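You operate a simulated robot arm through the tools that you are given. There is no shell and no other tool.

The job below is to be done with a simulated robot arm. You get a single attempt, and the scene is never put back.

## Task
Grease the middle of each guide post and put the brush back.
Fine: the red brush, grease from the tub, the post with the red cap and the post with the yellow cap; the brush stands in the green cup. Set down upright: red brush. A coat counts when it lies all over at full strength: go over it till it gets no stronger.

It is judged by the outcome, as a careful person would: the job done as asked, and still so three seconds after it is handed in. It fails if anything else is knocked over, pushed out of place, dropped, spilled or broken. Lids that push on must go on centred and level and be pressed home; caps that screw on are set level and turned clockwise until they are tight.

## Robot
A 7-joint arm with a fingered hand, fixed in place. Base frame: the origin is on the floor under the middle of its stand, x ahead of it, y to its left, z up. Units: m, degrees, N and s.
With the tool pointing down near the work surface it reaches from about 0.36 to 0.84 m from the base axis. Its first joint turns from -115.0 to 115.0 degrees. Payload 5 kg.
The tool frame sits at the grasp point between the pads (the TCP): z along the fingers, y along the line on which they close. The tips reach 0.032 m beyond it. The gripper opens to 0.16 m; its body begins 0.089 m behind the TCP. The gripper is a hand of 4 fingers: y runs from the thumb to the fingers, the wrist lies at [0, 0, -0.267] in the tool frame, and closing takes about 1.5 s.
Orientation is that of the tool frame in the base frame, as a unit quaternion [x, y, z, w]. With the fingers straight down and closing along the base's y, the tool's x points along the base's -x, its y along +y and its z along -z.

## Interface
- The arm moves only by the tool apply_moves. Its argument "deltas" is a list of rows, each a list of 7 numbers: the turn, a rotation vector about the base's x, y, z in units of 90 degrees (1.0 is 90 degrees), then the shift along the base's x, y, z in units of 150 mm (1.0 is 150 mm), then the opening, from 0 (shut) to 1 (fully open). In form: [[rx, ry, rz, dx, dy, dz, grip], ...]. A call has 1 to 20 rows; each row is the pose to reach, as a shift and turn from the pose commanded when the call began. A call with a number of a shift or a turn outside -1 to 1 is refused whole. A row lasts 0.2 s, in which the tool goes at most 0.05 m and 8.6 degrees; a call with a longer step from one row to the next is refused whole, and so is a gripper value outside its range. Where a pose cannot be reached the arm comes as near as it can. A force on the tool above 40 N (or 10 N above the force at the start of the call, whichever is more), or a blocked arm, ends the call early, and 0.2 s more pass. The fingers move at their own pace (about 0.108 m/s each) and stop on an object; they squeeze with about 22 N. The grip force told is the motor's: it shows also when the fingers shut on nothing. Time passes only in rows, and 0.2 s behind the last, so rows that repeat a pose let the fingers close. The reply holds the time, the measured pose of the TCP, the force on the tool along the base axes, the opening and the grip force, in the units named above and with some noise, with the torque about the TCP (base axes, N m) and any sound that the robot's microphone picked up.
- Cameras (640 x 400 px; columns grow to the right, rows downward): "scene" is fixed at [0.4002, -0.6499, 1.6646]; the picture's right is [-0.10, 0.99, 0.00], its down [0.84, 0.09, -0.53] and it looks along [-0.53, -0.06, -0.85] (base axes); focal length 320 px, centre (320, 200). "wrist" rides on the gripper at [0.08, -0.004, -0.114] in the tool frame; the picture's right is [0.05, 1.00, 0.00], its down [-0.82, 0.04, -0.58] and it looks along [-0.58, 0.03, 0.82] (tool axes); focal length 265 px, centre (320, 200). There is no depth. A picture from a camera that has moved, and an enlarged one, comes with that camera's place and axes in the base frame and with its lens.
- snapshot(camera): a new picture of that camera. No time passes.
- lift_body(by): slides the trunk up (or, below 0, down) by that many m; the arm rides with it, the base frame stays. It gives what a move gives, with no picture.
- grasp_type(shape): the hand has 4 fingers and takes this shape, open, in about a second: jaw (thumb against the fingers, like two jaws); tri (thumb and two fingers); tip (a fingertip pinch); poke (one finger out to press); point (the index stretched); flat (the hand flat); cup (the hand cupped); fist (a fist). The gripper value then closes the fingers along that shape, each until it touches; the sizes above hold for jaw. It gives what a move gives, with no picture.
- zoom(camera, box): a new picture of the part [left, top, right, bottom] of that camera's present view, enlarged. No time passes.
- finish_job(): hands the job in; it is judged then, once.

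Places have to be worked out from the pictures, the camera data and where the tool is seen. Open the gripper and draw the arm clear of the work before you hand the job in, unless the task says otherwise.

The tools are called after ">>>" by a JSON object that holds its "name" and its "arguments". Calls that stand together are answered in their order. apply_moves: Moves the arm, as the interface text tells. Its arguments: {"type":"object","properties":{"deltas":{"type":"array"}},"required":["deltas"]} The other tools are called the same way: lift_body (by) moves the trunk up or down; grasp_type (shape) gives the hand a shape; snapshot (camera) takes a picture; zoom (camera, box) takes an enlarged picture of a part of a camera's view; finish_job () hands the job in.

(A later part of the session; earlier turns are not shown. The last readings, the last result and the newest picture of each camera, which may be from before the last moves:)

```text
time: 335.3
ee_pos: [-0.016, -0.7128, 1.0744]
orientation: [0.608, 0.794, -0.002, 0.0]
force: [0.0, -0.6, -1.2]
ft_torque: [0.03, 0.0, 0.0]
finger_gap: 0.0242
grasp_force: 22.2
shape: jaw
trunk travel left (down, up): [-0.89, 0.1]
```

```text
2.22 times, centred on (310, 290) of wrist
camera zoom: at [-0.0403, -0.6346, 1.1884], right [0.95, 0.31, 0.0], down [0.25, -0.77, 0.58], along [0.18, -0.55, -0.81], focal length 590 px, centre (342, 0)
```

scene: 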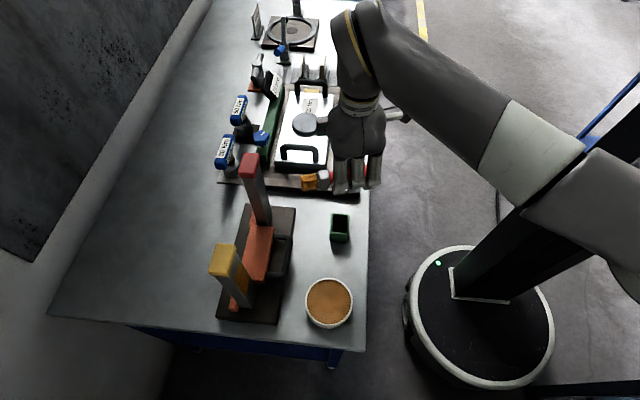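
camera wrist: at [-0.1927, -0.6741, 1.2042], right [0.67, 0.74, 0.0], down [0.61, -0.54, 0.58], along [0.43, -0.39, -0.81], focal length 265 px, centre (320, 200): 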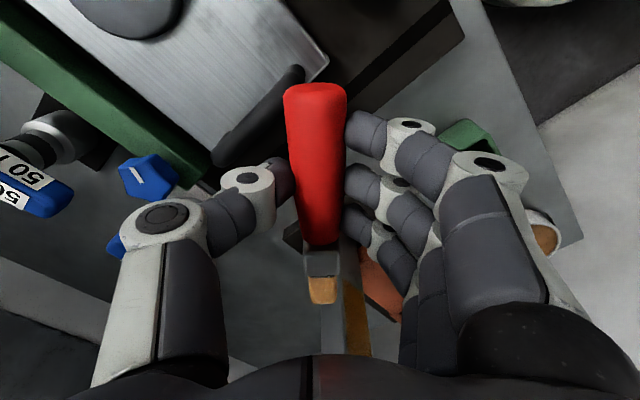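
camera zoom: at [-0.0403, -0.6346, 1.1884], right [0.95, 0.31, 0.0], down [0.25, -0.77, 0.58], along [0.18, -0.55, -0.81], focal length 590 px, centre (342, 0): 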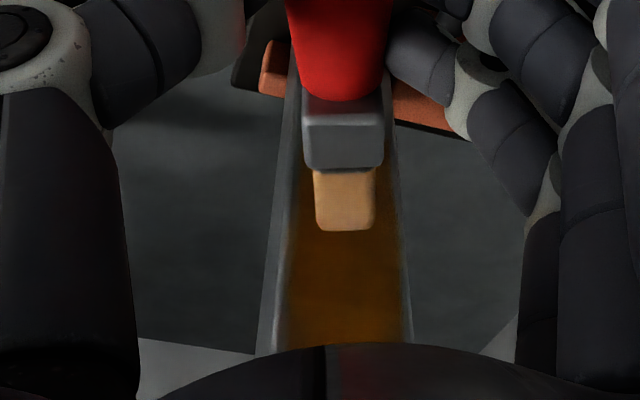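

Aligned with the face again. Approaching to contact.

>>> {"name": "apply_moves", "arguments": {"deltas": [[0, 0, 0, 0, -0.025, 0, 0], [0, 0, 0, 0, -0.042, 0, 0]]}}

>>> {"name": "apply_moves", "arguments": {"deltas": [[0, 0, 0, 0, -0.01, 0, 0], [0, 0, 0, 0, -0.01, 0, 0]]}}

```text
time: 335.9
ee_pos: [-0.0163, -0.7184, 1.0757]
orientation: [0.608, 0.794, -0.003, 0.001]
force: [0.5, -0.7, -2.0]
ft_torque: [0.01, -0.01, 0.0]
finger_gap: 0.0238
grasp_force: 22.0
shape: jaw
trunk travel left (down, up): [-0.89, 0.1]
```

```text
time: 336.5
ee_pos: [-0.015, -0.7204, 1.075]
orientation: [0.608, 0.794, -0.003, 0.001]
force: [-0.4, 0.1, -0.7]
ft_torque: [0.01, 0.01, 0.0]
finger_gap: 0.0243
grasp_force: 22.1
shape: jaw
trunk travel left (down, up): [-0.89, 0.1]
```

Then long vertical strokes, down to the lower limit and up again.

>>> {"name": "apply_moves", "arguments": {"deltas": [[0, 0, 0, 0, -0.014, 0, 0], [0, 0, 0, 0, -0.014, -0.06, 0], [0, 0, 0, 0, -0.014, -0.12, 0], [0, 0, 0, 0, -0.014, -0.18, 0], [0, 0, 0, 0, -0.014, -0.24, 0], [0, 0, 0, 0, -0.014, -0.3, 0], [0, 0, 0, 0, -0.014, -0.34, 0], [0, 0, 0, 0, -0.014, -0.28, 0], [0, 0, 0, 0, -0.014, -0.22, 0], [0, 0, 0, 0, -0.014, -0.16, 0], [0, 0, 0, 0, -0.014, -0.1, 0], [0, 0, 0, 0, -0.014, -0.16, 0], [0, 0, 0, 0, -0.014, -0.22, 0], [0, 0, 0, 0, -0.014, -0.28, 0], [0, 0, 0, 0, -0.014, -0.22, 0], [0, 0, 0, 0, -0.014, -0.16, 0], [0, 0, 0, 0, -0.014, -0.1, 0], [0, 0, 0, 0, -0.014, -0.04, 0], [0, 0, 0, 0, -0.014, 0.02, 0], [0, 0, 0, 0, -0.014, 0.08, 0]]}}

>>> {"name": "apply_moves", "arguments": {"deltas": [[0, 0, 0, 0, 0, 0.06, 0], [0, 0, 0, 0, 0, 0.12, 0], [0, 0, 0, 0, 0, 0.18, 0], [0, 0, 0, 0, 0, 0.24, 0], [0, 0, 0, 0, 0, 0.3, 0], [0, 0, 0, 0, 0, 0.24, 0], [0, 0, 0, 0, 0, 0.16, 0], [0, 0, 0, 0, 0, 0.08, 0], [0, 0, 0, 0, 0, 0, 0], [0, 0, 0, 0, 0, 0.08, 0], [0, 0, 0, 0, 0, 0.16, 0], [0, 0, 0, 0, 0, 0.24, 0], [0, 0, 0, 0, 0, 0.3, 0]]}}

>>> {"name": "apply_moves", "arguments": {"deltas": [[0, 0, 0, 0, 0.1, 0, 0], [0, 0, 0, 0, 0.25, 0, 0], [0, 0, 0, 0, 0.4, 0, 0], [0, 0, 0, 0, 0.55, 0.05, 0], [0, 0, 0, 0, 0.55, 0.1, 0]]}}

>>> {"name": "zoom", "arguments": {"camera": "scene", "box": [245, 150, 285, 220]}}

>>> {"name": "zoom", "arguments": {"camera": "wrist", "box": [200, 200, 340, 360]}}

```text
time: 340.7
ee_pos: [-0.0163, -0.7199, 1.0864]
orientation: [0.608, 0.794, -0.003, 0.0]
force: [0.1, 3.8, -1.2]
ft_torque: [0.14, 0.03, 0.02]
finger_gap: 0.0244
grasp_force: 22.2
shape: jaw
trunk travel left (down, up): [-0.89, 0.1]
```

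```text
time: 343.5
ee_pos: [-0.0162, -0.7217, 1.132]
orientation: [0.608, 0.794, -0.003, 0.0]
force: [0.0, 3.8, -1.7]
ft_torque: [0.23, 0.03, 0.12]
finger_gap: 0.0245
grasp_force: 21.7
shape: jaw
trunk travel left (down, up): [-0.89, 0.1]
```

```text
time: 344.7
ee_pos: [-0.0159, -0.6401, 1.1475]
orientation: [0.607, 0.794, -0.002, 0.001]
force: [-1.2, 0.2, -1.1]
ft_torque: [0.04, -0.04, 0.02]
finger_gap: 0.0243
grasp_force: 22.2
shape: jaw
trunk travel left (down, up): [-0.89, 0.1]
```

```text
5.71 times, centred on (265, 185) of scene
camera zoom: at [0.4002, -0.6499, 1.6646], right [-0.1, 0.99, 0.0], down [0.84, 0.09, -0.53], along [-0.53, -0.06, -0.85], focal length 1831 px, centre (634, 286)
```

zoom: 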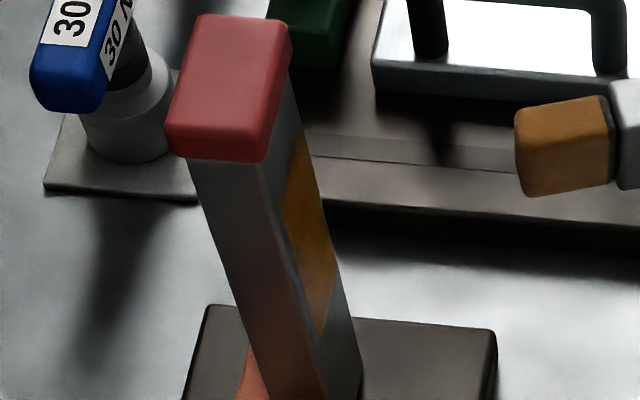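

```text
2.50 times, centred on (270, 280) of wrist
camera zoom: at [-0.0404, -0.5618, 1.261], right [0.95, 0.31, 0.0], down [0.26, -0.77, 0.58], along [0.18, -0.55, -0.81], focal length 664 px, centre (445, 0)
```

zoom: 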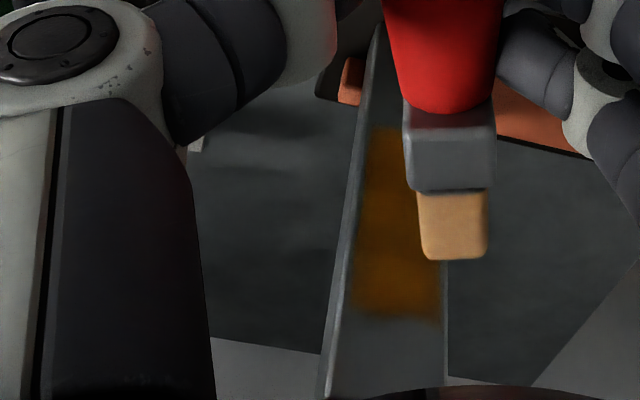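

The red patch looks the same as before, so it is at full strength. Now one more careful pass on the yellow post with the same near-perpendicular approach and vertical strokes.

>>> {"name": "apply_moves", "arguments": {"deltas": [[0, 0, 0.06, 0.2, 0, 0, 0], [0, 0, 0.12, 0.4, 0, -0.05, 0], [0, 0, 0.167, 0.6, 0, -0.1, 0], [0, 0, 0.167, 0.8, 0, -0.15, 0], [0, 0, 0.167, 1.0, 0, -0.2, 0], [0, 0, 0.167, 1.0, 0, -0.2, 0]]}}

>>> {"name": "apply_moves", "arguments": {"deltas": [[0, 0, 0, 0.1, -0.1, -0.1, 0], [0, 0, 0, 0.1, -0.25, -0.2, 0], [0, 0, 0, 0.1, -0.35, -0.25, 0], [0, 0, 0, 0.1, -0.4, -0.25, 0], [0, 0, 0, 0.1, -0.4, -0.25, 0]]}}

>>> {"name": "zoom", "arguments": {"camera": "wrist", "box": [220, 200, 400, 380]}}

>>> {"name": "zoom", "arguments": {"camera": "scene", "box": [220, 230, 320, 330]}}

```text
time: 346.1
ee_pos: [0.1319, -0.6399, 1.1169]
orientation: [0.499, 0.867, -0.002, 0.001]
force: [-0.7, 0.6, -0.7]
ft_torque: [0.02, 0.02, -0.01]
finger_gap: 0.0245
grasp_force: 21.7
shape: jaw
trunk travel left (down, up): [-0.89, 0.1]
```

```text
time: 347.3
ee_pos: [0.1482, -0.699, 1.0797]
orientation: [0.5, 0.866, -0.002, 0.0]
force: [-0.2, -0.6, -1.7]
ft_torque: [0.03, -0.02, 0.01]
finger_gap: 0.0244
grasp_force: 22.3
shape: jaw
trunk travel left (down, up): [-0.89, 0.1]
```

```text
2.22 times, centred on (310, 290) of wrist
camera zoom: at [0.1052, -0.6299, 1.1928], right [0.84, 0.55, 0.0], down [0.45, -0.68, 0.58], along [0.31, -0.49, -0.81], focal length 590 px, centre (342, 0)
```

zoom: 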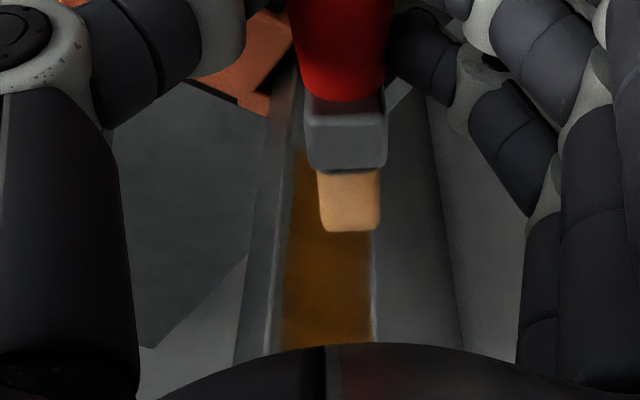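

```text
4.00 times, centred on (270, 280) of scene
camera zoom: at [0.4002, -0.6499, 1.6646], right [-0.1, 0.99, 0.0], down [0.84, 0.09, -0.53], along [-0.53, -0.06, -0.85], focal length 1282 px, centre (520, -120)
```

zoom: 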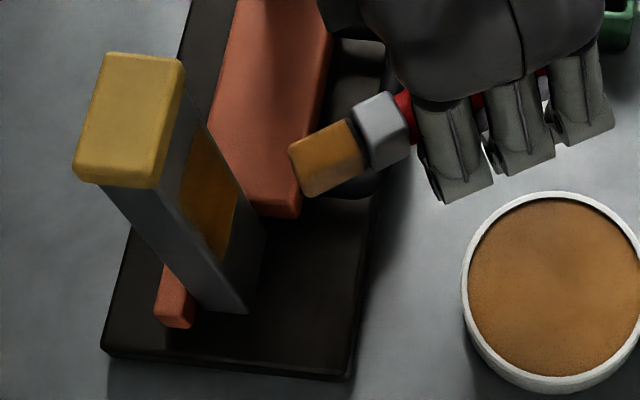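

The bristles line up with the yellow face as well. Approaching to contact in small steps.

>>> {"name": "apply_moves", "arguments": {"deltas": [[0, 0, 0, -0.01, -0.08, 0, 0], [0, 0, 0, -0.01, -0.15, 0, 0], [0, 0, 0, -0.01, -0.18, 0, 0]]}}

>>> {"name": "apply_moves", "arguments": {"deltas": [[0, 0, 0, 0, -0.015, 0, 0], [0, 0, 0, 0, -0.02, 0, 0]]}}

>>> {"name": "zoom", "arguments": {"camera": "wrist", "box": [220, 200, 400, 380]}}

```text
time: 348.1
ee_pos: [0.1462, -0.7257, 1.0793]
orientation: [0.499, 0.867, -0.002, 0.0]
force: [-0.1, 0.3, -0.7]
ft_torque: [0.07, -0.01, -0.01]
finger_gap: 0.0247
grasp_force: 22.6
shape: jaw
trunk travel left (down, up): [-0.89, 0.1]
```

```text
time: 348.7
ee_pos: [0.1474, -0.7297, 1.0793]
orientation: [0.499, 0.866, -0.003, 0.0]
force: [-0.8, -0.4, -1.0]
ft_torque: [0.02, -0.01, 0.0]
finger_gap: 0.0245
grasp_force: 22.4
shape: jaw
trunk travel left (down, up): [-0.89, 0.1]
```

```text
2.22 times, centred on (310, 290) of wrist
camera zoom: at [0.1043, -0.6602, 1.1931], right [0.84, 0.55, -0.01], down [0.45, -0.68, 0.58], along [0.31, -0.49, -0.81], focal length 590 px, centre (342, 0)
```

zoom: 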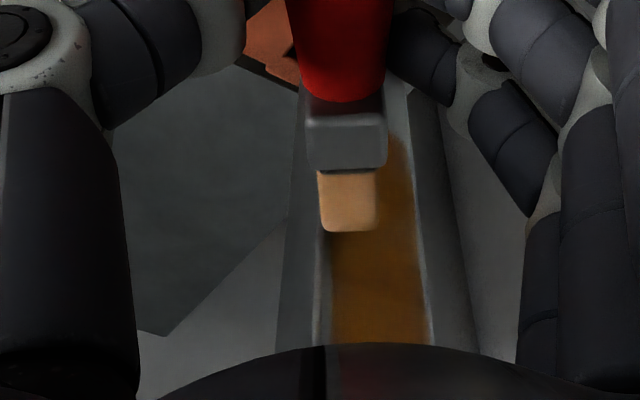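

The bristles are now too close to the -x edge, so before touching I'll shift 10 mm toward +x.

>>> {"name": "apply_moves", "arguments": {"deltas": [[0, 0, 0, 0.035, 0.02, 0, 0], [0, 0, 0, 0.067, 0.02, 0, 0], [0, 0, 0, 0.067, 0, 0, 0], [0, 0, 0, 0.067, -0.01, 0, 0]]}}

>>> {"name": "zoom", "arguments": {"camera": "wrist", "box": [220, 200, 400, 380]}}

```text
time: 349.7
ee_pos: [0.157, -0.7296, 1.0789]
orientation: [0.499, 0.866, -0.003, 0.001]
force: [-0.4, 2.1, -1.6]
ft_torque: [0.07, 0.04, 0.07]
finger_gap: 0.0242
grasp_force: 21.6
shape: jaw
trunk travel left (down, up): [-0.89, 0.1]
```

```text
2.22 times, centred on (310, 290) of wrist
camera zoom: at [0.1142, -0.6614, 1.1934], right [0.84, 0.55, 0.0], down [0.45, -0.68, 0.58], along [0.31, -0.49, -0.81], focal length 590 px, centre (342, 0)
```

zoom: 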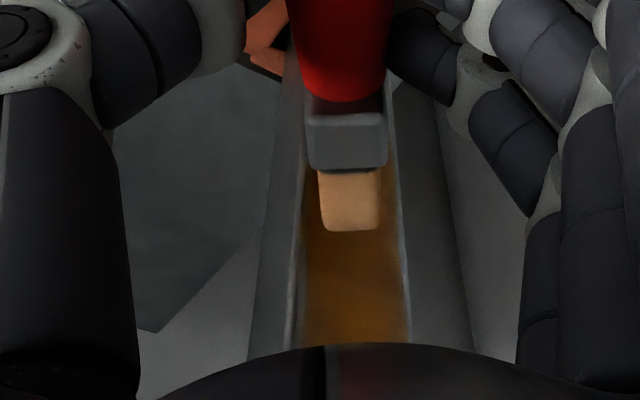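

Centred now, with 2 N contact. Vertical strokes over the whole zone height.

>>> {"name": "apply_moves", "arguments": {"deltas": [[0, 0, 0, 0, -0.005, -0.06, 0], [0, 0, 0, 0, -0.005, -0.12, 0], [0, 0, 0, 0, -0.005, -0.18, 0], [0, 0, 0, 0, -0.005, -0.24, 0], [0, 0, 0, 0, -0.005, -0.3, 0], [0, 0, 0, 0, -0.005, -0.34, 0], [0, 0, 0, 0, -0.005, -0.28, 0], [0, 0, 0, 0, -0.005, -0.22, 0], [0, 0, 0, 0, -0.005, -0.16, 0], [0, 0, 0, 0, -0.005, -0.1, 0], [0, 0, 0, 0, -0.005, -0.04, 0], [0, 0, 0, 0, -0.005, 0.02, 0], [0, 0, 0, 0, -0.005, 0.08, 0], [0, 0, 0, 0, -0.005, 0.14, 0], [0, 0, 0, 0, -0.005, 0.2, 0], [0, 0, 0, 0, -0.005, 0.26, 0], [0, 0, 0, 0, -0.005, 0.32, 0], [0, 0, 0, 0, -0.005, 0.37, 0], [0, 0, 0, 0, -0.005, 0.3, 0], [0, 0, 0, 0, -0.005, 0.24, 0]]}}

>>> {"name": "apply_moves", "arguments": {"deltas": [[0, 0, 0, 0, 0, -0.06, 0], [0, 0, 0, 0, 0, -0.12, 0], [0, 0, 0, 0, 0, -0.18, 0], [0, 0, 0, 0, 0, -0.24, 0], [0, 0, 0, 0, 0, -0.3, 0], [0, 0, 0, 0, 0, -0.36, 0], [0, 0, 0, 0, 0, -0.42, 0], [0, 0, 0, 0, 0, -0.48, 0], [0, 0, 0, 0, 0, -0.54, 0], [0, 0, 0, 0, 0, -0.57, 0], [0, 0, 0, 0, 0, -0.48, 0], [0, 0, 0, 0, 0, -0.4, 0], [0, 0, 0, 0, 0, -0.32, 0], [0, 0, 0, 0, 0, -0.24, 0], [0, 0, 0, 0, 0, -0.16, 0], [0, 0, 0, 0, 0, -0.08, 0], [0, 0, 0, 0, 0, 0, 0], [0, 0, 0, 0, 0, 0.08, 0], [0, 0, 0, 0, 0, 0.12, 0], [0, 0, 0, 0, 0, 0.04, 0]]}}

>>> {"name": "apply_moves", "arguments": {"deltas": [[0, 0, 0, 0, 0.1, 0, 0], [0, 0, 0, 0, 0.25, 0, 0], [0, 0, 0, 0, 0.4, 0, 0], [0, 0, 0, 0, 0.55, 0.1, 0], [0, 0, 0, 0, 0.6, 0.2, 0]]}}

>>> {"name": "snapshot", "arguments": {"camera": "wrist"}}

>>> {"name": "zoom", "arguments": {"camera": "scene", "box": [235, 250, 275, 310]}}

>>> {"name": "zoom", "arguments": {"camera": "wrist", "box": [200, 200, 340, 360]}}

```text
time: 353.9
ee_pos: [0.1557, -0.7309, 1.1164]
orientation: [0.5, 0.866, -0.003, 0.001]
force: [0.7, 4.2, 0.3]
ft_torque: [0.03, -0.02, 0.22]
finger_gap: 0.0241
grasp_force: 22.2
shape: jaw
trunk travel left (down, up): [-0.89, 0.1]
```

```text
time: 358.1
ee_pos: [0.1572, -0.7313, 1.1222]
orientation: [0.499, 0.866, -0.003, 0.001]
force: [-0.2, 2.2, -1.1]
ft_torque: [0.07, -0.02, 0.08]
finger_gap: 0.0242
grasp_force: 22.5
shape: jaw
trunk travel left (down, up): [-0.89, 0.1]
```

```text
time: 359.3
ee_pos: [0.1577, -0.6413, 1.1502]
orientation: [0.499, 0.867, -0.002, -0.001]
force: [0.5, -0.8, -1.6]
ft_torque: [0.05, 0.0, -0.02]
finger_gap: 0.0242
grasp_force: 21.8
shape: jaw
trunk travel left (down, up): [-0.89, 0.1]
```

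```text
taken
camera wrist: at [0.1144, -0.572, 1.2644], right [0.84, 0.55, 0.0], down [0.45, -0.68, 0.58], along [0.31, -0.49, -0.82], focal length 265 px, centre (320, 200)
```

wrist: 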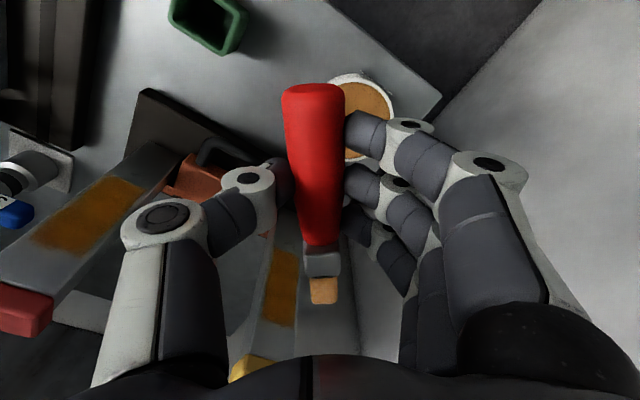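

```text
6.67 times, centred on (255, 280) of scene
camera zoom: at [0.4002, -0.6499, 1.6646], right [-0.1, 0.99, 0.0], down [0.84, 0.09, -0.53], along [-0.53, -0.06, -0.85], focal length 2137 px, centre (753, -333)
```

zoom: 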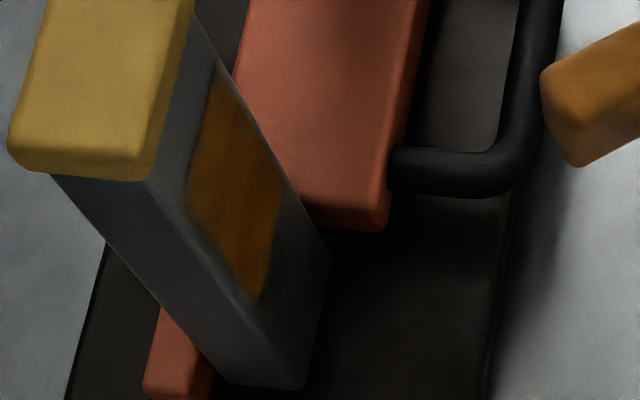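

```text
2.50 times, centred on (270, 280) of wrist
camera zoom: at [0.1144, -0.572, 1.2644], right [0.84, 0.55, 0.0], down [0.45, -0.68, 0.58], along [0.31, -0.49, -0.82], focal length 664 px, centre (445, 0)
```

zoom: 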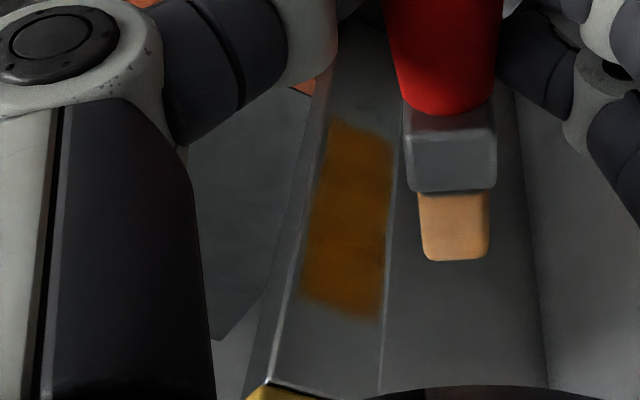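

Both patches look like full rectangles. I'll zoom in on each once more from this view to check for weak spots.

>>> {"name": "zoom", "arguments": {"camera": "wrist", "box": [20, 150, 160, 290]}}

>>> {"name": "zoom", "arguments": {"camera": "wrist", "box": [240, 235, 320, 345]}}

```text
2.86 times, centred on (90, 220) of wrist
camera zoom: at [0.1144, -0.572, 1.2644], right [0.84, 0.55, 0.0], down [0.45, -0.68, 0.58], along [0.31, -0.49, -0.82], focal length 758 px, centre (977, 143)
```

zoom: 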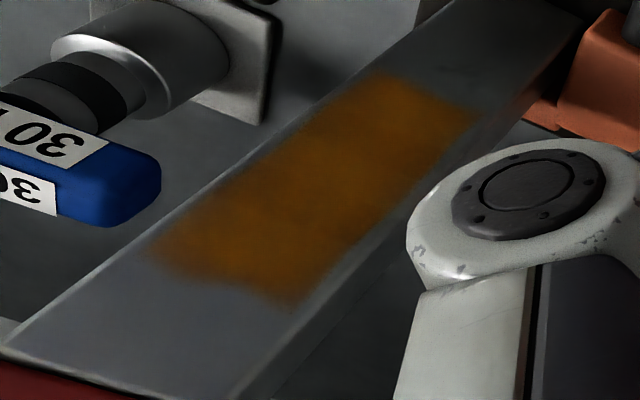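

```text
3.64 times, centred on (280, 290) of wrist
camera zoom: at [0.1144, -0.572, 1.2644], right [0.84, 0.55, 0.0], down [0.45, -0.68, 0.58], along [0.31, -0.49, -0.82], focal length 965 px, centre (466, -127)
```

zoom: 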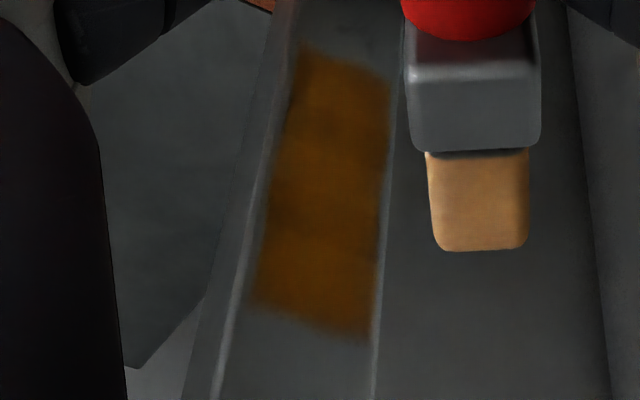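

Both patches are uniform and at full strength, so the greasing is done. Now I'll return the brush: yaw straight, raise, and pitch the hand level so the brush hangs vertically.

>>> {"name": "apply_moves", "arguments": {"deltas": [[0, 0, 0.09, 0, 0.03, 0.1, 0], [0, 0, 0.18, 0, 0.06, 0.2, 0], [0, 0, 0.27, 0, 0.1, 0.3, 0], [0, 0, 0.36, 0, 0.12, 0.4, 0], [0, 0, 0.45, 0, 0.12, 0.5, 0], [0, 0, 0.54, 0, 0.12, 0.6, 0], [0, 0, 0.63, 0, 0.12, 0.65, 0], [0, 0, 0.667, 0, 0.12, 0.67, 0], [0, 0, 0.667, 0, 0.12, 0.67, 0]]}}

>>> {"name": "apply_moves", "arguments": {"deltas": [[0, 0.09, 0, 0, 0, 0.03, 0], [0, 0.18, 0, 0, 0, 0.06, 0], [0, 0.27, 0, 0, 0, 0.1, 0], [0, 0.36, 0, 0, 0, 0.13, 0], [0, 0.45, 0, 0, 0, 0.16, 0], [0, 0.54, 0, 0, 0, 0.2, 0], [0, 0.63, 0, 0, 0, 0.23, 0], [0, 0.72, 0, 0, 0, 0.26, 0], [0, 0.81, 0, 0, 0, 0.3, 0], [0, 0.9, 0, 0, 0, 0.33, 0], [0, 0.98, 0, 0, 0, 0.33, 0], [0, 1.0, 0, 0, 0, 0.33, 0], [0, 1.0, 0, 0, 0, 0.33, 0]]}}

>>> {"name": "snapshot", "arguments": {"camera": "wrist"}}

>>> {"name": "snapshot", "arguments": {"camera": "scene"}}

```text
time: 361.3
ee_pos: [0.1571, -0.6229, 1.2525]
orientation: [-0.002, 1.0, -0.001, 0.002]
force: [-0.8, -0.8, -1.9]
ft_torque: [-0.01, 0.06, -0.03]
finger_gap: 0.0241
grasp_force: 22.1
shape: jaw
trunk travel left (down, up): [-0.89, 0.1]
```

```text
time: 364.1
ee_pos: [0.1578, -0.6233, 1.3017]
orientation: [-0.003, 0.708, 0.0, -0.706]
force: [-0.3, -0.5, -0.3]
ft_torque: [-0.01, 0.01, 0.02]
finger_gap: 0.0241
grasp_force: 21.5
shape: jaw
trunk travel left (down, up): [-0.89, 0.1]
```

```text
taken
camera wrist: at [0.2721, -0.6263, 1.3823], right [0.0, 1.0, 0.05], down [0.58, 0.05, -0.81], along [-0.82, 0.03, -0.58], focal length 265 px, centre (320, 200)
```

wrist: 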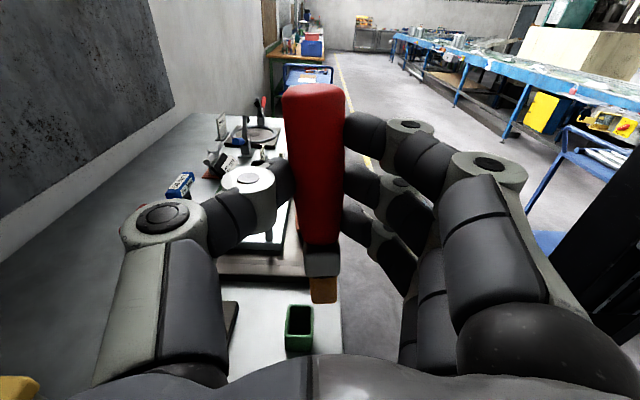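

```text
taken
```

scene: 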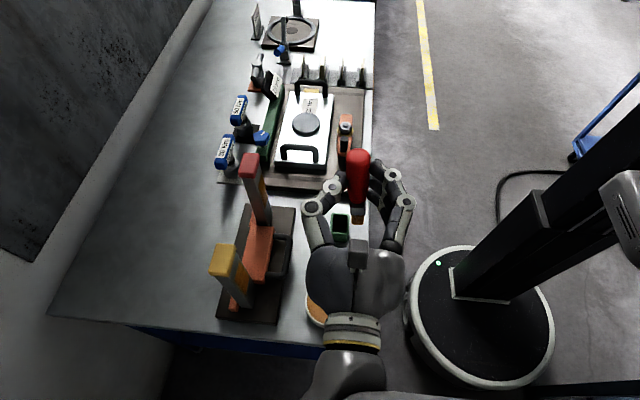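

The brush hangs vertically with the cup in view below. I'll lower the trunk for a comfortable placing posture.

>>> {"name": "lift_body", "arguments": {"by": -0.17}}

>>> {"name": "snapshot", "arguments": {"camera": "wrist"}}

>>> {"name": "zoom", "arguments": {"camera": "scene", "box": [280, 150, 420, 290]}}

```text
time: 366.0
ee_pos: [0.1565, -0.6238, 1.1316]
orientation: [-0.003, 0.709, -0.001, -0.705]
force: [-0.4, -0.5, -1.0]
ft_torque: [0.01, -0.02, -0.02]
finger_gap: 0.024
grasp_force: 22.3
shape: jaw
trunk travel left (down, up): [-0.72, 0.27]
```

```text
taken
camera wrist: at [0.2718, -0.6262, 1.2125], right [0.0, 1.0, 0.05], down [0.58, 0.05, -0.81], along [-0.81, 0.03, -0.58], focal length 265 px, centre (320, 200)
```

wrist: 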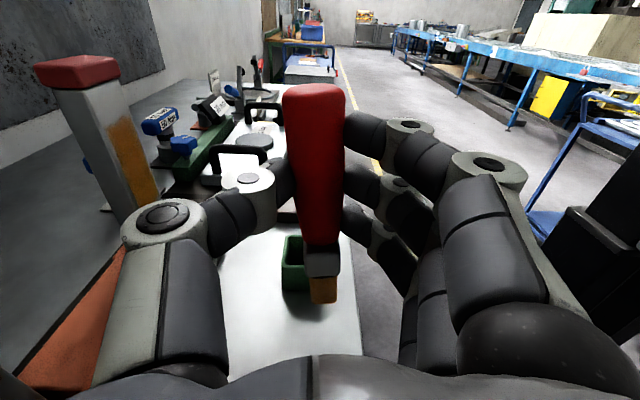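

```text
2.86 times, centred on (350, 220) of scene
camera zoom: at [0.4002, -0.6499, 1.6646], right [-0.1, 0.99, 0.0], down [0.84, 0.09, -0.53], along [-0.53, -0.06, -0.85], focal length 916 px, centre (234, 143)
```

zoom: 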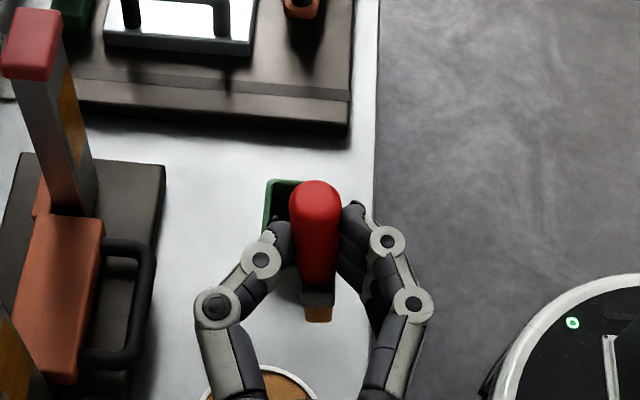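

From here the brush leans about 4° (bristles toward +y) in the hand. I'll correct that lean and move above the cup centre, at about (0.022, -0.639).

>>> {"name": "apply_moves", "arguments": {"deltas": [[-0.015, 0, 0, -0.15, -0.02, 0, 0], [-0.03, 0, 0, -0.3, -0.04, 0, 0], [-0.048, 0, 0, -0.45, -0.06, 0, 0], [-0.048, 0, 0, -0.58, -0.08, 0, 0], [-0.048, 0, 0, -0.679, -0.091, 0, 0], [-0.048, 0, 0, -0.679, -0.091, 0, 0]]}}

>>> {"name": "snapshot", "arguments": {"camera": "wrist"}}

>>> {"name": "zoom", "arguments": {"camera": "wrist", "box": [250, 190, 390, 360]}}

>>> {"name": "zoom", "arguments": {"camera": "scene", "box": [290, 140, 400, 260]}}

```text
time: 367.4
ee_pos: [0.0557, -0.6369, 1.1325]
orientation: [0.023, 0.708, -0.027, -0.705]
force: [-0.1, -0.3, -1.0]
ft_torque: [0.0, -0.03, 0.01]
finger_gap: 0.0243
grasp_force: 22.0
shape: jaw
trunk travel left (down, up): [-0.72, 0.27]
```

```text
taken
camera wrist: at [0.1697, -0.6342, 1.2126], right [0.0, 1.0, -0.02], down [0.58, -0.01, -0.81], along [-0.81, -0.02, -0.58], focal length 265 px, centre (320, 200)
```

wrist: 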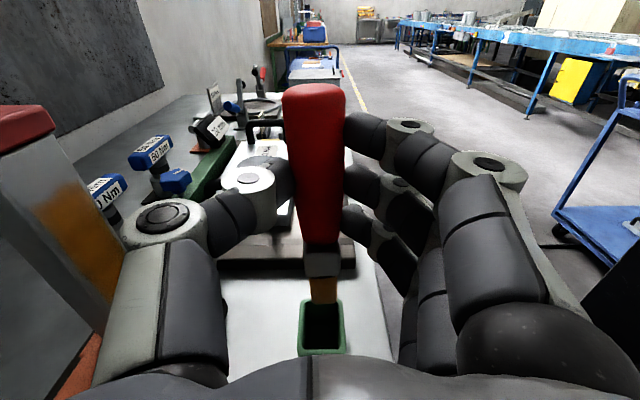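

```text
2.35 times, centred on (320, 275) of wrist
camera zoom: at [0.1697, -0.6342, 1.2126], right [0.0, 1.0, -0.02], down [0.58, -0.01, -0.81], along [-0.81, -0.02, -0.58], focal length 624 px, centre (320, 24)
```

zoom: 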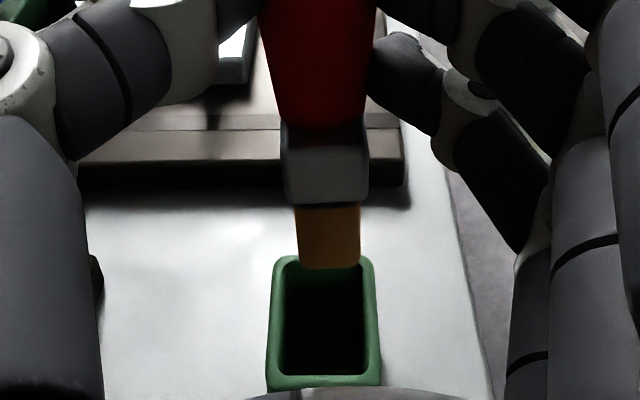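

```text
3.33 times, centred on (345, 200) of scene
camera zoom: at [0.4002, -0.6499, 1.6646], right [-0.1, 0.99, 0.0], down [0.84, 0.09, -0.53], along [-0.53, -0.06, -0.85], focal length 1068 px, centre (237, 200)
```

zoom: 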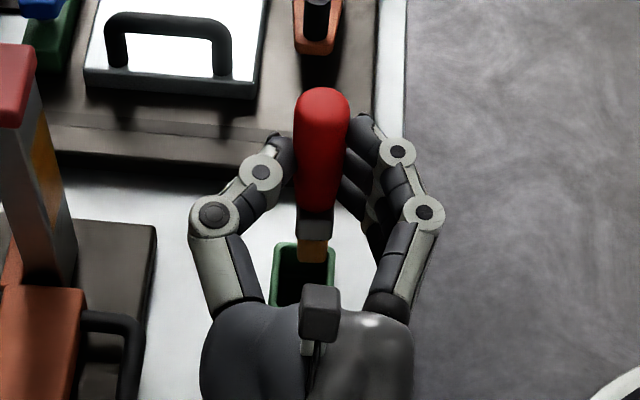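

The bristles are aligned with the cup opening within about 2 mm both ways. I'll fine-adjust and lower to just above the rim.

>>> {"name": "apply_moves", "arguments": {"deltas": [[0, 0, 0, -0.005, -0.01, -0.12, 0], [0, 0, 0, -0.008, -0.01, -0.24, 0], [0, 0, 0, -0.008, -0.01, -0.36, 0], [0, 0, 0, -0.008, -0.01, -0.36, 0]]}}

>>> {"name": "zoom", "arguments": {"camera": "wrist", "box": [250, 190, 390, 360]}}

>>> {"name": "zoom", "arguments": {"camera": "scene", "box": [300, 170, 380, 260]}}

```text
time: 368.4
ee_pos: [0.0549, -0.6379, 1.0787]
orientation: [0.024, 0.708, -0.027, -0.705]
force: [0.1, 0.2, -1.1]
ft_torque: [-0.01, -0.01, 0.02]
finger_gap: 0.0241
grasp_force: 21.3
shape: jaw
trunk travel left (down, up): [-0.72, 0.27]
```

```text
2.35 times, centred on (320, 275) of wrist
camera zoom: at [0.1687, -0.6354, 1.1585], right [0.0, 1.0, -0.02], down [0.58, -0.01, -0.81], along [-0.81, -0.02, -0.58], focal length 624 px, centre (320, 24)
```

zoom: 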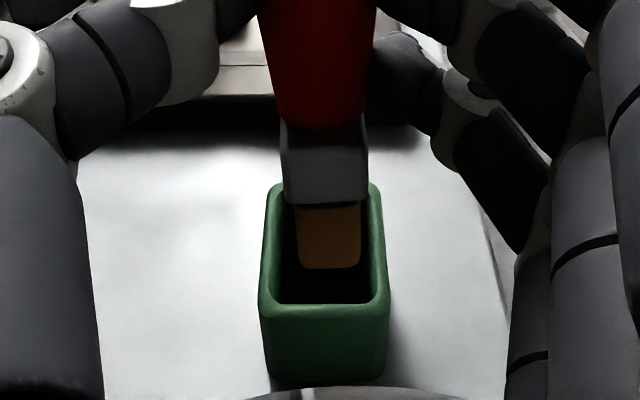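

```text
4.44 times, centred on (340, 215) of scene
camera zoom: at [0.4002, -0.6499, 1.6646], right [-0.1, 0.99, 0.0], down [0.84, 0.09, -0.53], along [-0.53, -0.06, -0.85], focal length 1424 px, centre (231, 133)
```

zoom: 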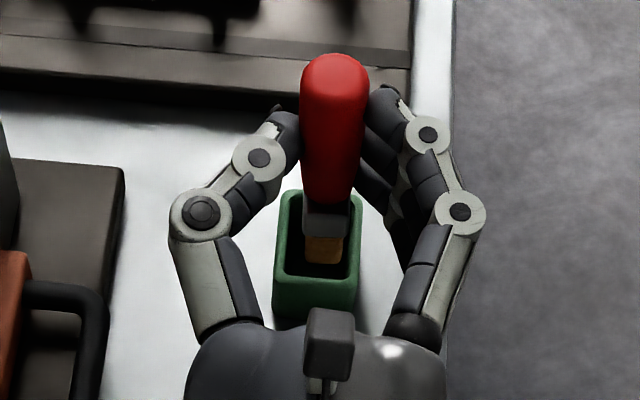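

Well centred over the opening. I'll insert slowly, watching the forces.

>>> {"name": "apply_moves", "arguments": {"deltas": [[0, 0, 0, 0, -0.003, -0.04, 0], [0, 0, 0, 0, -0.005, -0.08, 0], [0, 0, 0, 0, -0.005, -0.12, 0], [0, 0, 0, 0, -0.005, -0.16, 0], [0, 0, 0, 0, -0.005, -0.2, 0], [0, 0, 0, 0, -0.005, -0.2, 0]]}}

>>> {"name": "zoom", "arguments": {"camera": "wrist", "box": [250, 190, 390, 360]}}

>>> {"name": "zoom", "arguments": {"camera": "scene", "box": [300, 170, 380, 260]}}

```text
time: 369.8
ee_pos: [0.0548, -0.6392, 1.0482]
orientation: [0.024, 0.708, -0.028, -0.706]
force: [0.0, -0.3, 4.9]
ft_torque: [-0.02, 0.08, 0.0]
finger_gap: 0.0243
grasp_force: 22.1
shape: jaw
trunk travel left (down, up): [-0.72, 0.27]
```

```text
2.35 times, centred on (320, 275) of wrist
camera zoom: at [0.1689, -0.6358, 1.1293], right [0.0, 1.0, -0.02], down [0.58, -0.02, -0.81], along [-0.81, -0.02, -0.58], focal length 624 px, centre (320, 24)
```

zoom: 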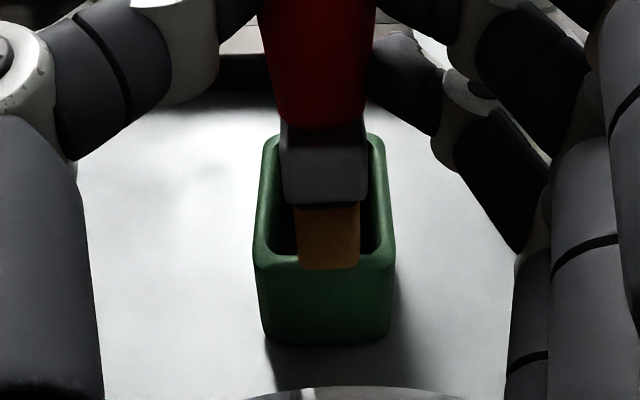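

```text
4.44 times, centred on (340, 215) of scene
camera zoom: at [0.4002, -0.6499, 1.6646], right [-0.1, 0.99, 0.0], down [0.84, 0.09, -0.53], along [-0.53, -0.06, -0.85], focal length 1424 px, centre (231, 133)
```

zoom: 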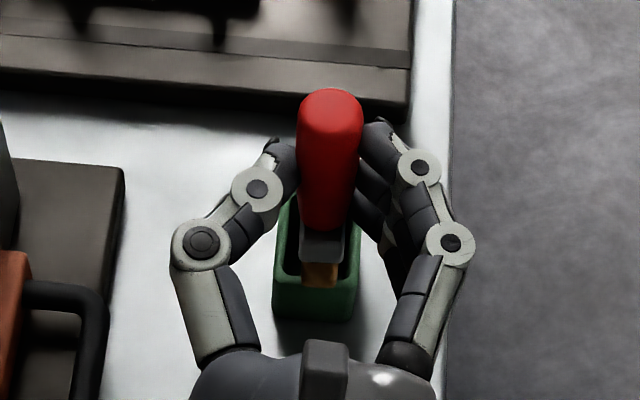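

The bristle tip touched the front rim (5 N) because the brush leans about 7° with its tip toward +x. I'll raise 3 cm and correct that tilt.

>>> {"name": "apply_moves", "arguments": {"deltas": [[0, 0, 0, 0, 0, 0.08, 0], [0, 0, 0, 0, 0, 0.16, 0], [0, 0.04, 0, 0, 0, 0.24, 0], [0, 0.078, 0, 0, 0, 0.24, 0], [0, 0.078, 0, 0, 0, 0.24, 0]]}}

>>> {"name": "zoom", "arguments": {"camera": "wrist", "box": [250, 190, 390, 360]}}

>>> {"name": "zoom", "arguments": {"camera": "scene", "box": [300, 160, 380, 250]}}

```text
time: 371.0
ee_pos: [0.0547, -0.6387, 1.0823]
orientation: [-0.022, -0.664, 0.029, 0.747]
force: [0.4, 0.6, -1.4]
ft_torque: [0.01, -0.02, 0.01]
finger_gap: 0.0241
grasp_force: 21.9
shape: jaw
trunk travel left (down, up): [-0.72, 0.27]
```

```text
2.35 times, centred on (320, 275) of wrist
camera zoom: at [0.1781, -0.636, 1.1498], right [-0.01, 1.0, -0.02], down [0.48, -0.01, -0.88], along [-0.88, -0.02, -0.48], focal length 624 px, centre (320, 24)
```

zoom: 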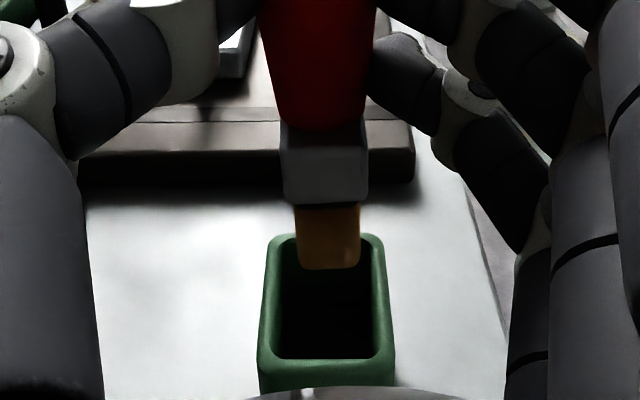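

```text
4.44 times, centred on (340, 205) of scene
camera zoom: at [0.4002, -0.6499, 1.6646], right [-0.1, 0.99, 0.0], down [0.84, 0.09, -0.53], along [-0.53, -0.06, -0.85], focal length 1424 px, centre (231, 178)
```

zoom: 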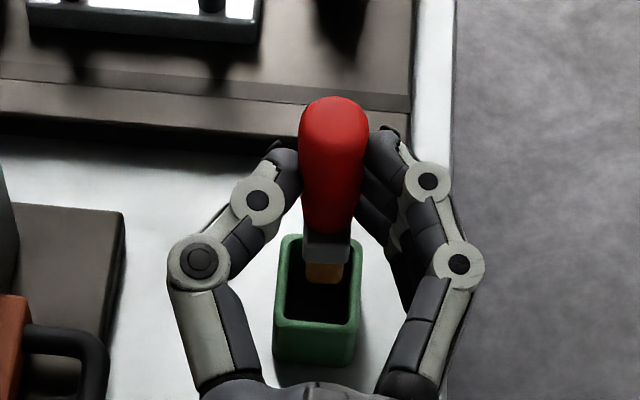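

Now the tip is centred over the cup (about (0.0235, -0.639)) and the brush is within about 3° of vertical. I'll lower it into the opening and check.

>>> {"name": "apply_moves", "arguments": {"deltas": [[0, 0, 0, -0.015, 0, -0.06, 0], [0, 0, 0, -0.015, 0, -0.12, 0], [0, 0, 0, -0.015, 0, -0.18, 0], [0, 0, 0, -0.015, 0, -0.24, 0], [0, 0, 0, -0.015, 0, -0.3, 0], [0, 0, 0, -0.015, 0, -0.3, 0]]}}

>>> {"name": "zoom", "arguments": {"camera": "wrist", "box": [250, 190, 390, 360]}}

>>> {"name": "zoom", "arguments": {"camera": "scene", "box": [300, 170, 380, 260]}}

```text
time: 372.4
ee_pos: [0.0517, -0.6382, 1.0386]
orientation: [-0.023, -0.663, 0.029, 0.748]
force: [-0.5, -0.3, -1.6]
ft_torque: [0.0, -0.02, -0.02]
finger_gap: 0.0242
grasp_force: 22.6
shape: jaw
trunk travel left (down, up): [-0.72, 0.27]
```

```text
2.35 times, centred on (320, 275) of wrist
camera zoom: at [0.1755, -0.6358, 1.1049], right [-0.01, 1.0, -0.02], down [0.48, -0.01, -0.88], along [-0.88, -0.02, -0.48], focal length 624 px, centre (320, 24)
```

zoom: 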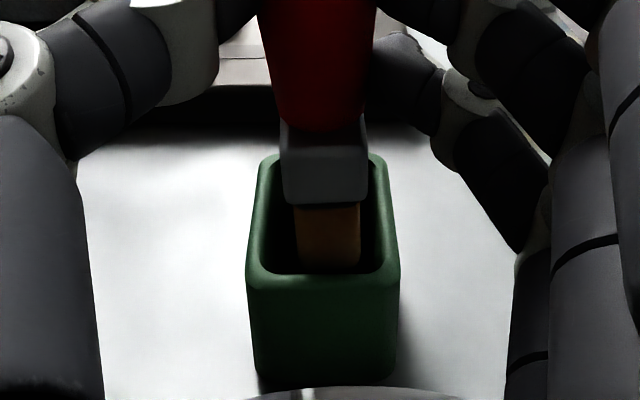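

```text
4.44 times, centred on (340, 215) of scene
camera zoom: at [0.4002, -0.6499, 1.6646], right [-0.1, 0.99, 0.0], down [0.84, 0.09, -0.53], along [-0.53, -0.06, -0.85], focal length 1424 px, centre (231, 133)
```

zoom: 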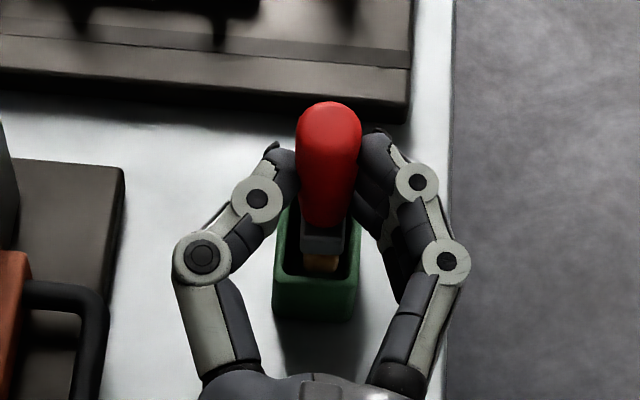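

The bristles are inside the cup with no contact force. I'll continue down slowly toward the floor.

>>> {"name": "apply_moves", "arguments": {"deltas": [[0, 0, 0, 0, 0, -0.05, 0], [0, 0, 0, 0, 0, -0.1, 0], [0, 0, 0, 0, 0, -0.15, 0], [0, 0, 0, 0, 0, -0.18, 0], [0, 0, 0, 0, 0, -0.18, 0]]}}

>>> {"name": "zoom", "arguments": {"camera": "wrist", "box": [250, 190, 390, 360]}}

>>> {"name": "zoom", "arguments": {"camera": "scene", "box": [300, 170, 380, 260]}}

```text
time: 373.6
ee_pos: [0.0521, -0.6379, 1.0129]
orientation: [-0.023, -0.663, 0.028, 0.748]
force: [-0.9, 0.8, 4.9]
ft_torque: [-0.08, 0.11, -0.02]
finger_gap: 0.0242
grasp_force: 22.2
shape: jaw
trunk travel left (down, up): [-0.72, 0.27]
```

```text
2.35 times, centred on (320, 275) of wrist
camera zoom: at [0.1757, -0.6357, 1.0789], right [-0.01, 1.0, -0.02], down [0.48, -0.02, -0.88], along [-0.88, -0.02, -0.47], focal length 624 px, centre (320, 24)
```

zoom: 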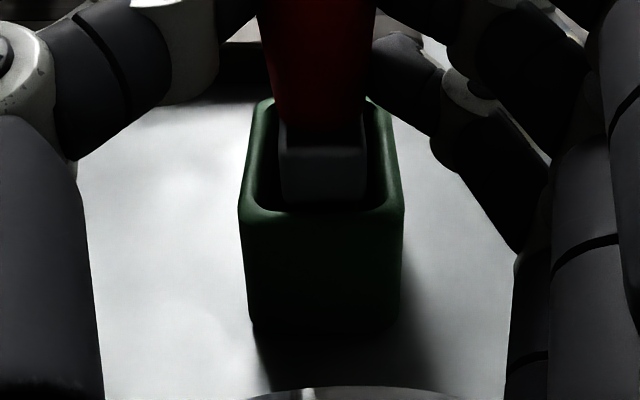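

```text
4.44 times, centred on (340, 215) of scene
camera zoom: at [0.4002, -0.6499, 1.6646], right [-0.1, 0.99, 0.0], down [0.84, 0.09, -0.53], along [-0.53, -0.06, -0.85], focal length 1424 px, centre (231, 133)
```

zoom: 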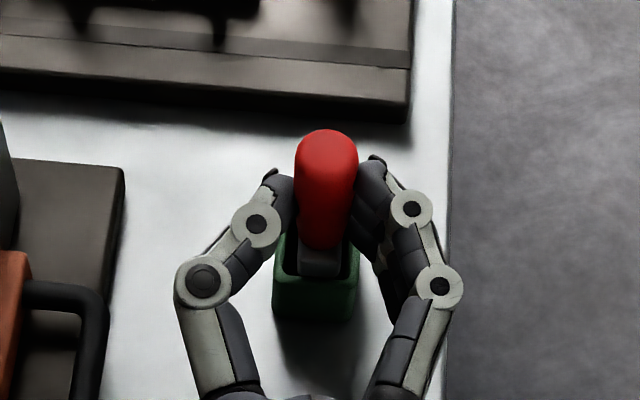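

The bristle end has reached the cup floor (about 5 N), at the same height as it stood originally. I'll ease off 1.5 mm and open the fingers slowly.

>>> {"name": "apply_moves", "arguments": {"deltas": [[0, 0, 0, 0, 0, 0.01, 0], [0, 0, 0, 0, 0, 0.01, 0.1], [0, 0, 0, 0, 0, 0.01, 0.16], [0, 0, 0, 0, 0, 0.01, 0.2], [0, 0, 0, 0, 0, 0.01, 0.25], [0, 0, 0, 0, 0, 0.01, 0.32], [0, 0, 0, 0, 0, 0.01, 0.4], [0, 0, 0, 0, 0, 0.01, 0.5], [0, 0, 0, 0, 0, 0.01, 0.6], [0, 0, 0, 0, 0, 0.01, 0.6]]}}

>>> {"name": "snapshot", "arguments": {"camera": "wrist"}}

>>> {"name": "zoom", "arguments": {"camera": "scene", "box": [300, 170, 380, 260]}}

```text
time: 375.8
ee_pos: [0.0529, -0.6397, 1.0127]
orientation: [-0.023, -0.663, 0.029, 0.748]
force: [-0.5, 0.0, -0.4]
ft_torque: [-0.02, -0.01, 0.01]
finger_gap: 0.0954
grasp_force: 0.0
shape: jaw
trunk travel left (down, up): [-0.72, 0.27]
```

```text
taken
camera wrist: at [0.1757, -0.6359, 1.0794], right [-0.01, 1.0, -0.02], down [0.48, -0.01, -0.88], along [-0.88, -0.02, -0.48], focal length 265 px, centre (320, 200)
```

wrist: 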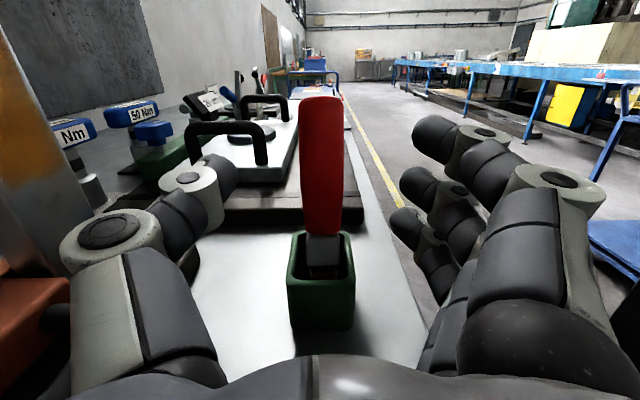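

```text
4.44 times, centred on (340, 215) of scene
camera zoom: at [0.4002, -0.6499, 1.6646], right [-0.1, 0.99, 0.0], down [0.84, 0.09, -0.53], along [-0.53, -0.06, -0.85], focal length 1424 px, centre (231, 133)
```

zoom: 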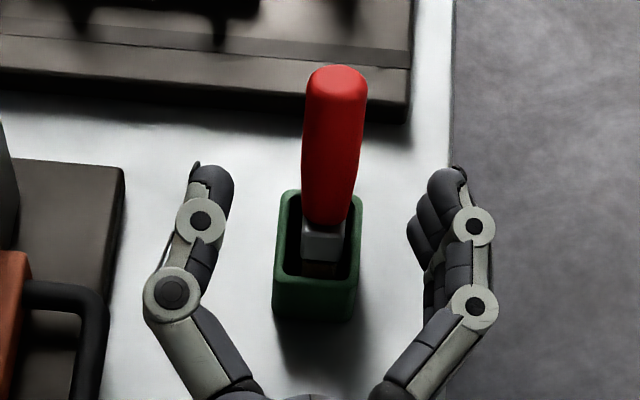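

The brush stands in the cup but seems to lean back toward -x. I'll zoom in to measure the lean.

>>> {"name": "zoom", "arguments": {"camera": "wrist", "box": [250, 80, 400, 340]}}

>>> {"name": "zoom", "arguments": {"camera": "scene", "box": [315, 180, 365, 250]}}

```text
1.54 times, centred on (325, 210) of wrist
camera zoom: at [0.1757, -0.6359, 1.0794], right [-0.01, 1.0, -0.02], down [0.48, -0.01, -0.88], along [-0.88, -0.02, -0.48], focal length 408 px, centre (312, 185)
```

zoom: 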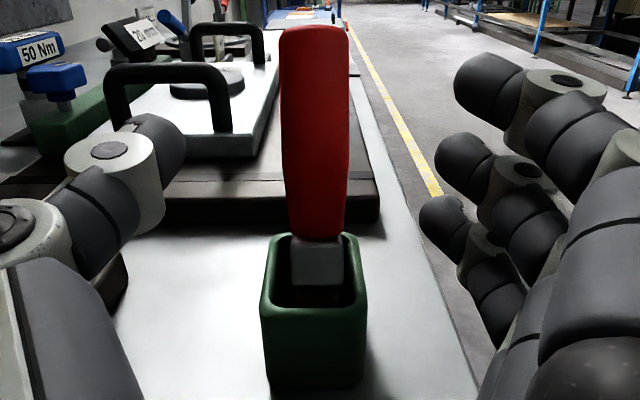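

```text
5.71 times, centred on (340, 215) of scene
camera zoom: at [0.4002, -0.6499, 1.6646], right [-0.1, 0.99, 0.0], down [0.84, 0.09, -0.53], along [-0.53, -0.06, -0.85], focal length 1831 px, centre (206, 114)
```

zoom: 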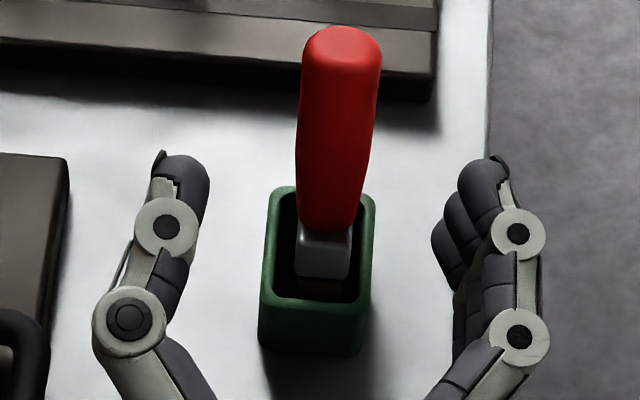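

The brush leans roughly 14–16° toward -x, resting on the cup's back rim. That's not properly upright, so I'll re-grip it: back off, and tilt the hand to match the leaning handle.

>>> {"name": "apply_moves", "arguments": {"deltas": [[0, 0, 0, 0.15, 0, 0.02, 0.6], [0, -0.06, 0, 0.3, 0, 0.05, 0.6], [0, -0.13, 0, 0.4, 0, 0.1, 0.6], [0, -0.2, 0, 0.4, 0, 0.13, 0.6], [0, -0.26, 0, 0.4, 0, 0.13, 0.6], [0, -0.26, 0, 0.4, 0, 0.13, 0.6]]}}

>>> {"name": "snapshot", "arguments": {"camera": "wrist"}}

>>> {"name": "zoom", "arguments": {"camera": "wrist", "box": [260, 60, 390, 280]}}

>>> {"name": "zoom", "arguments": {"camera": "scene", "box": [315, 180, 365, 250]}}

```text
time: 377.2
ee_pos: [0.1119, -0.6381, 1.0326]
orientation: [0.028, 0.801, -0.023, -0.597]
force: [-0.8, 0.0, 0.1]
ft_torque: [0.03, 0.0, -0.01]
finger_gap: 0.0953
grasp_force: 0.1
shape: jaw
trunk travel left (down, up): [-0.72, 0.27]
```

```text
taken
camera wrist: at [0.1993, -0.6361, 1.1421], right [0.0, 1.0, -0.02], down [0.79, -0.01, -0.62], along [-0.62, -0.02, -0.79], focal length 265 px, centre (320, 200)
```

wrist: 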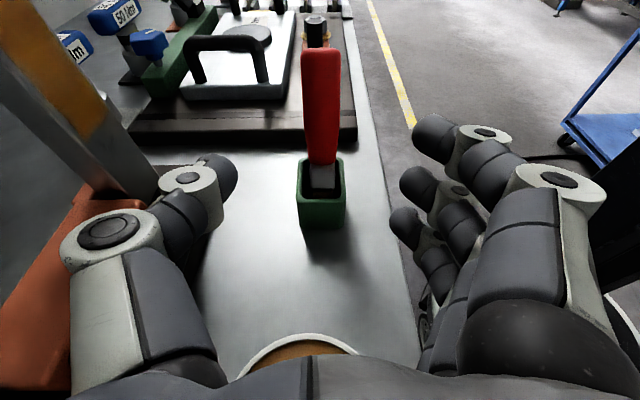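

```text
1.82 times, centred on (325, 170) of wrist
camera zoom: at [0.1993, -0.6361, 1.1421], right [0.0, 1.0, -0.02], down [0.79, -0.01, -0.62], along [-0.62, -0.02, -0.79], focal length 483 px, centre (311, 254)
```

zoom: 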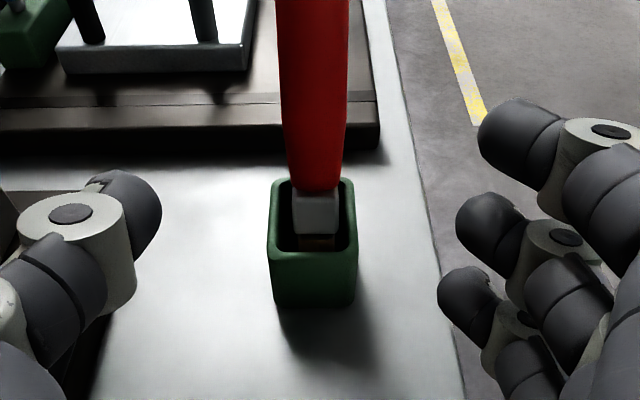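

```text
5.71 times, centred on (340, 215) of scene
camera zoom: at [0.4002, -0.6499, 1.6646], right [-0.1, 0.99, 0.0], down [0.84, 0.09, -0.53], along [-0.53, -0.06, -0.85], focal length 1831 px, centre (206, 114)
```

zoom: 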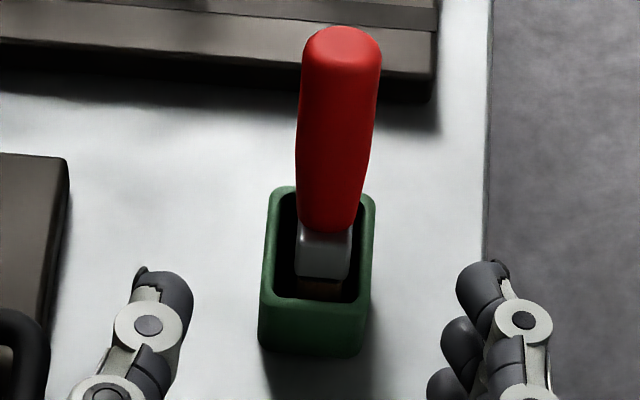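

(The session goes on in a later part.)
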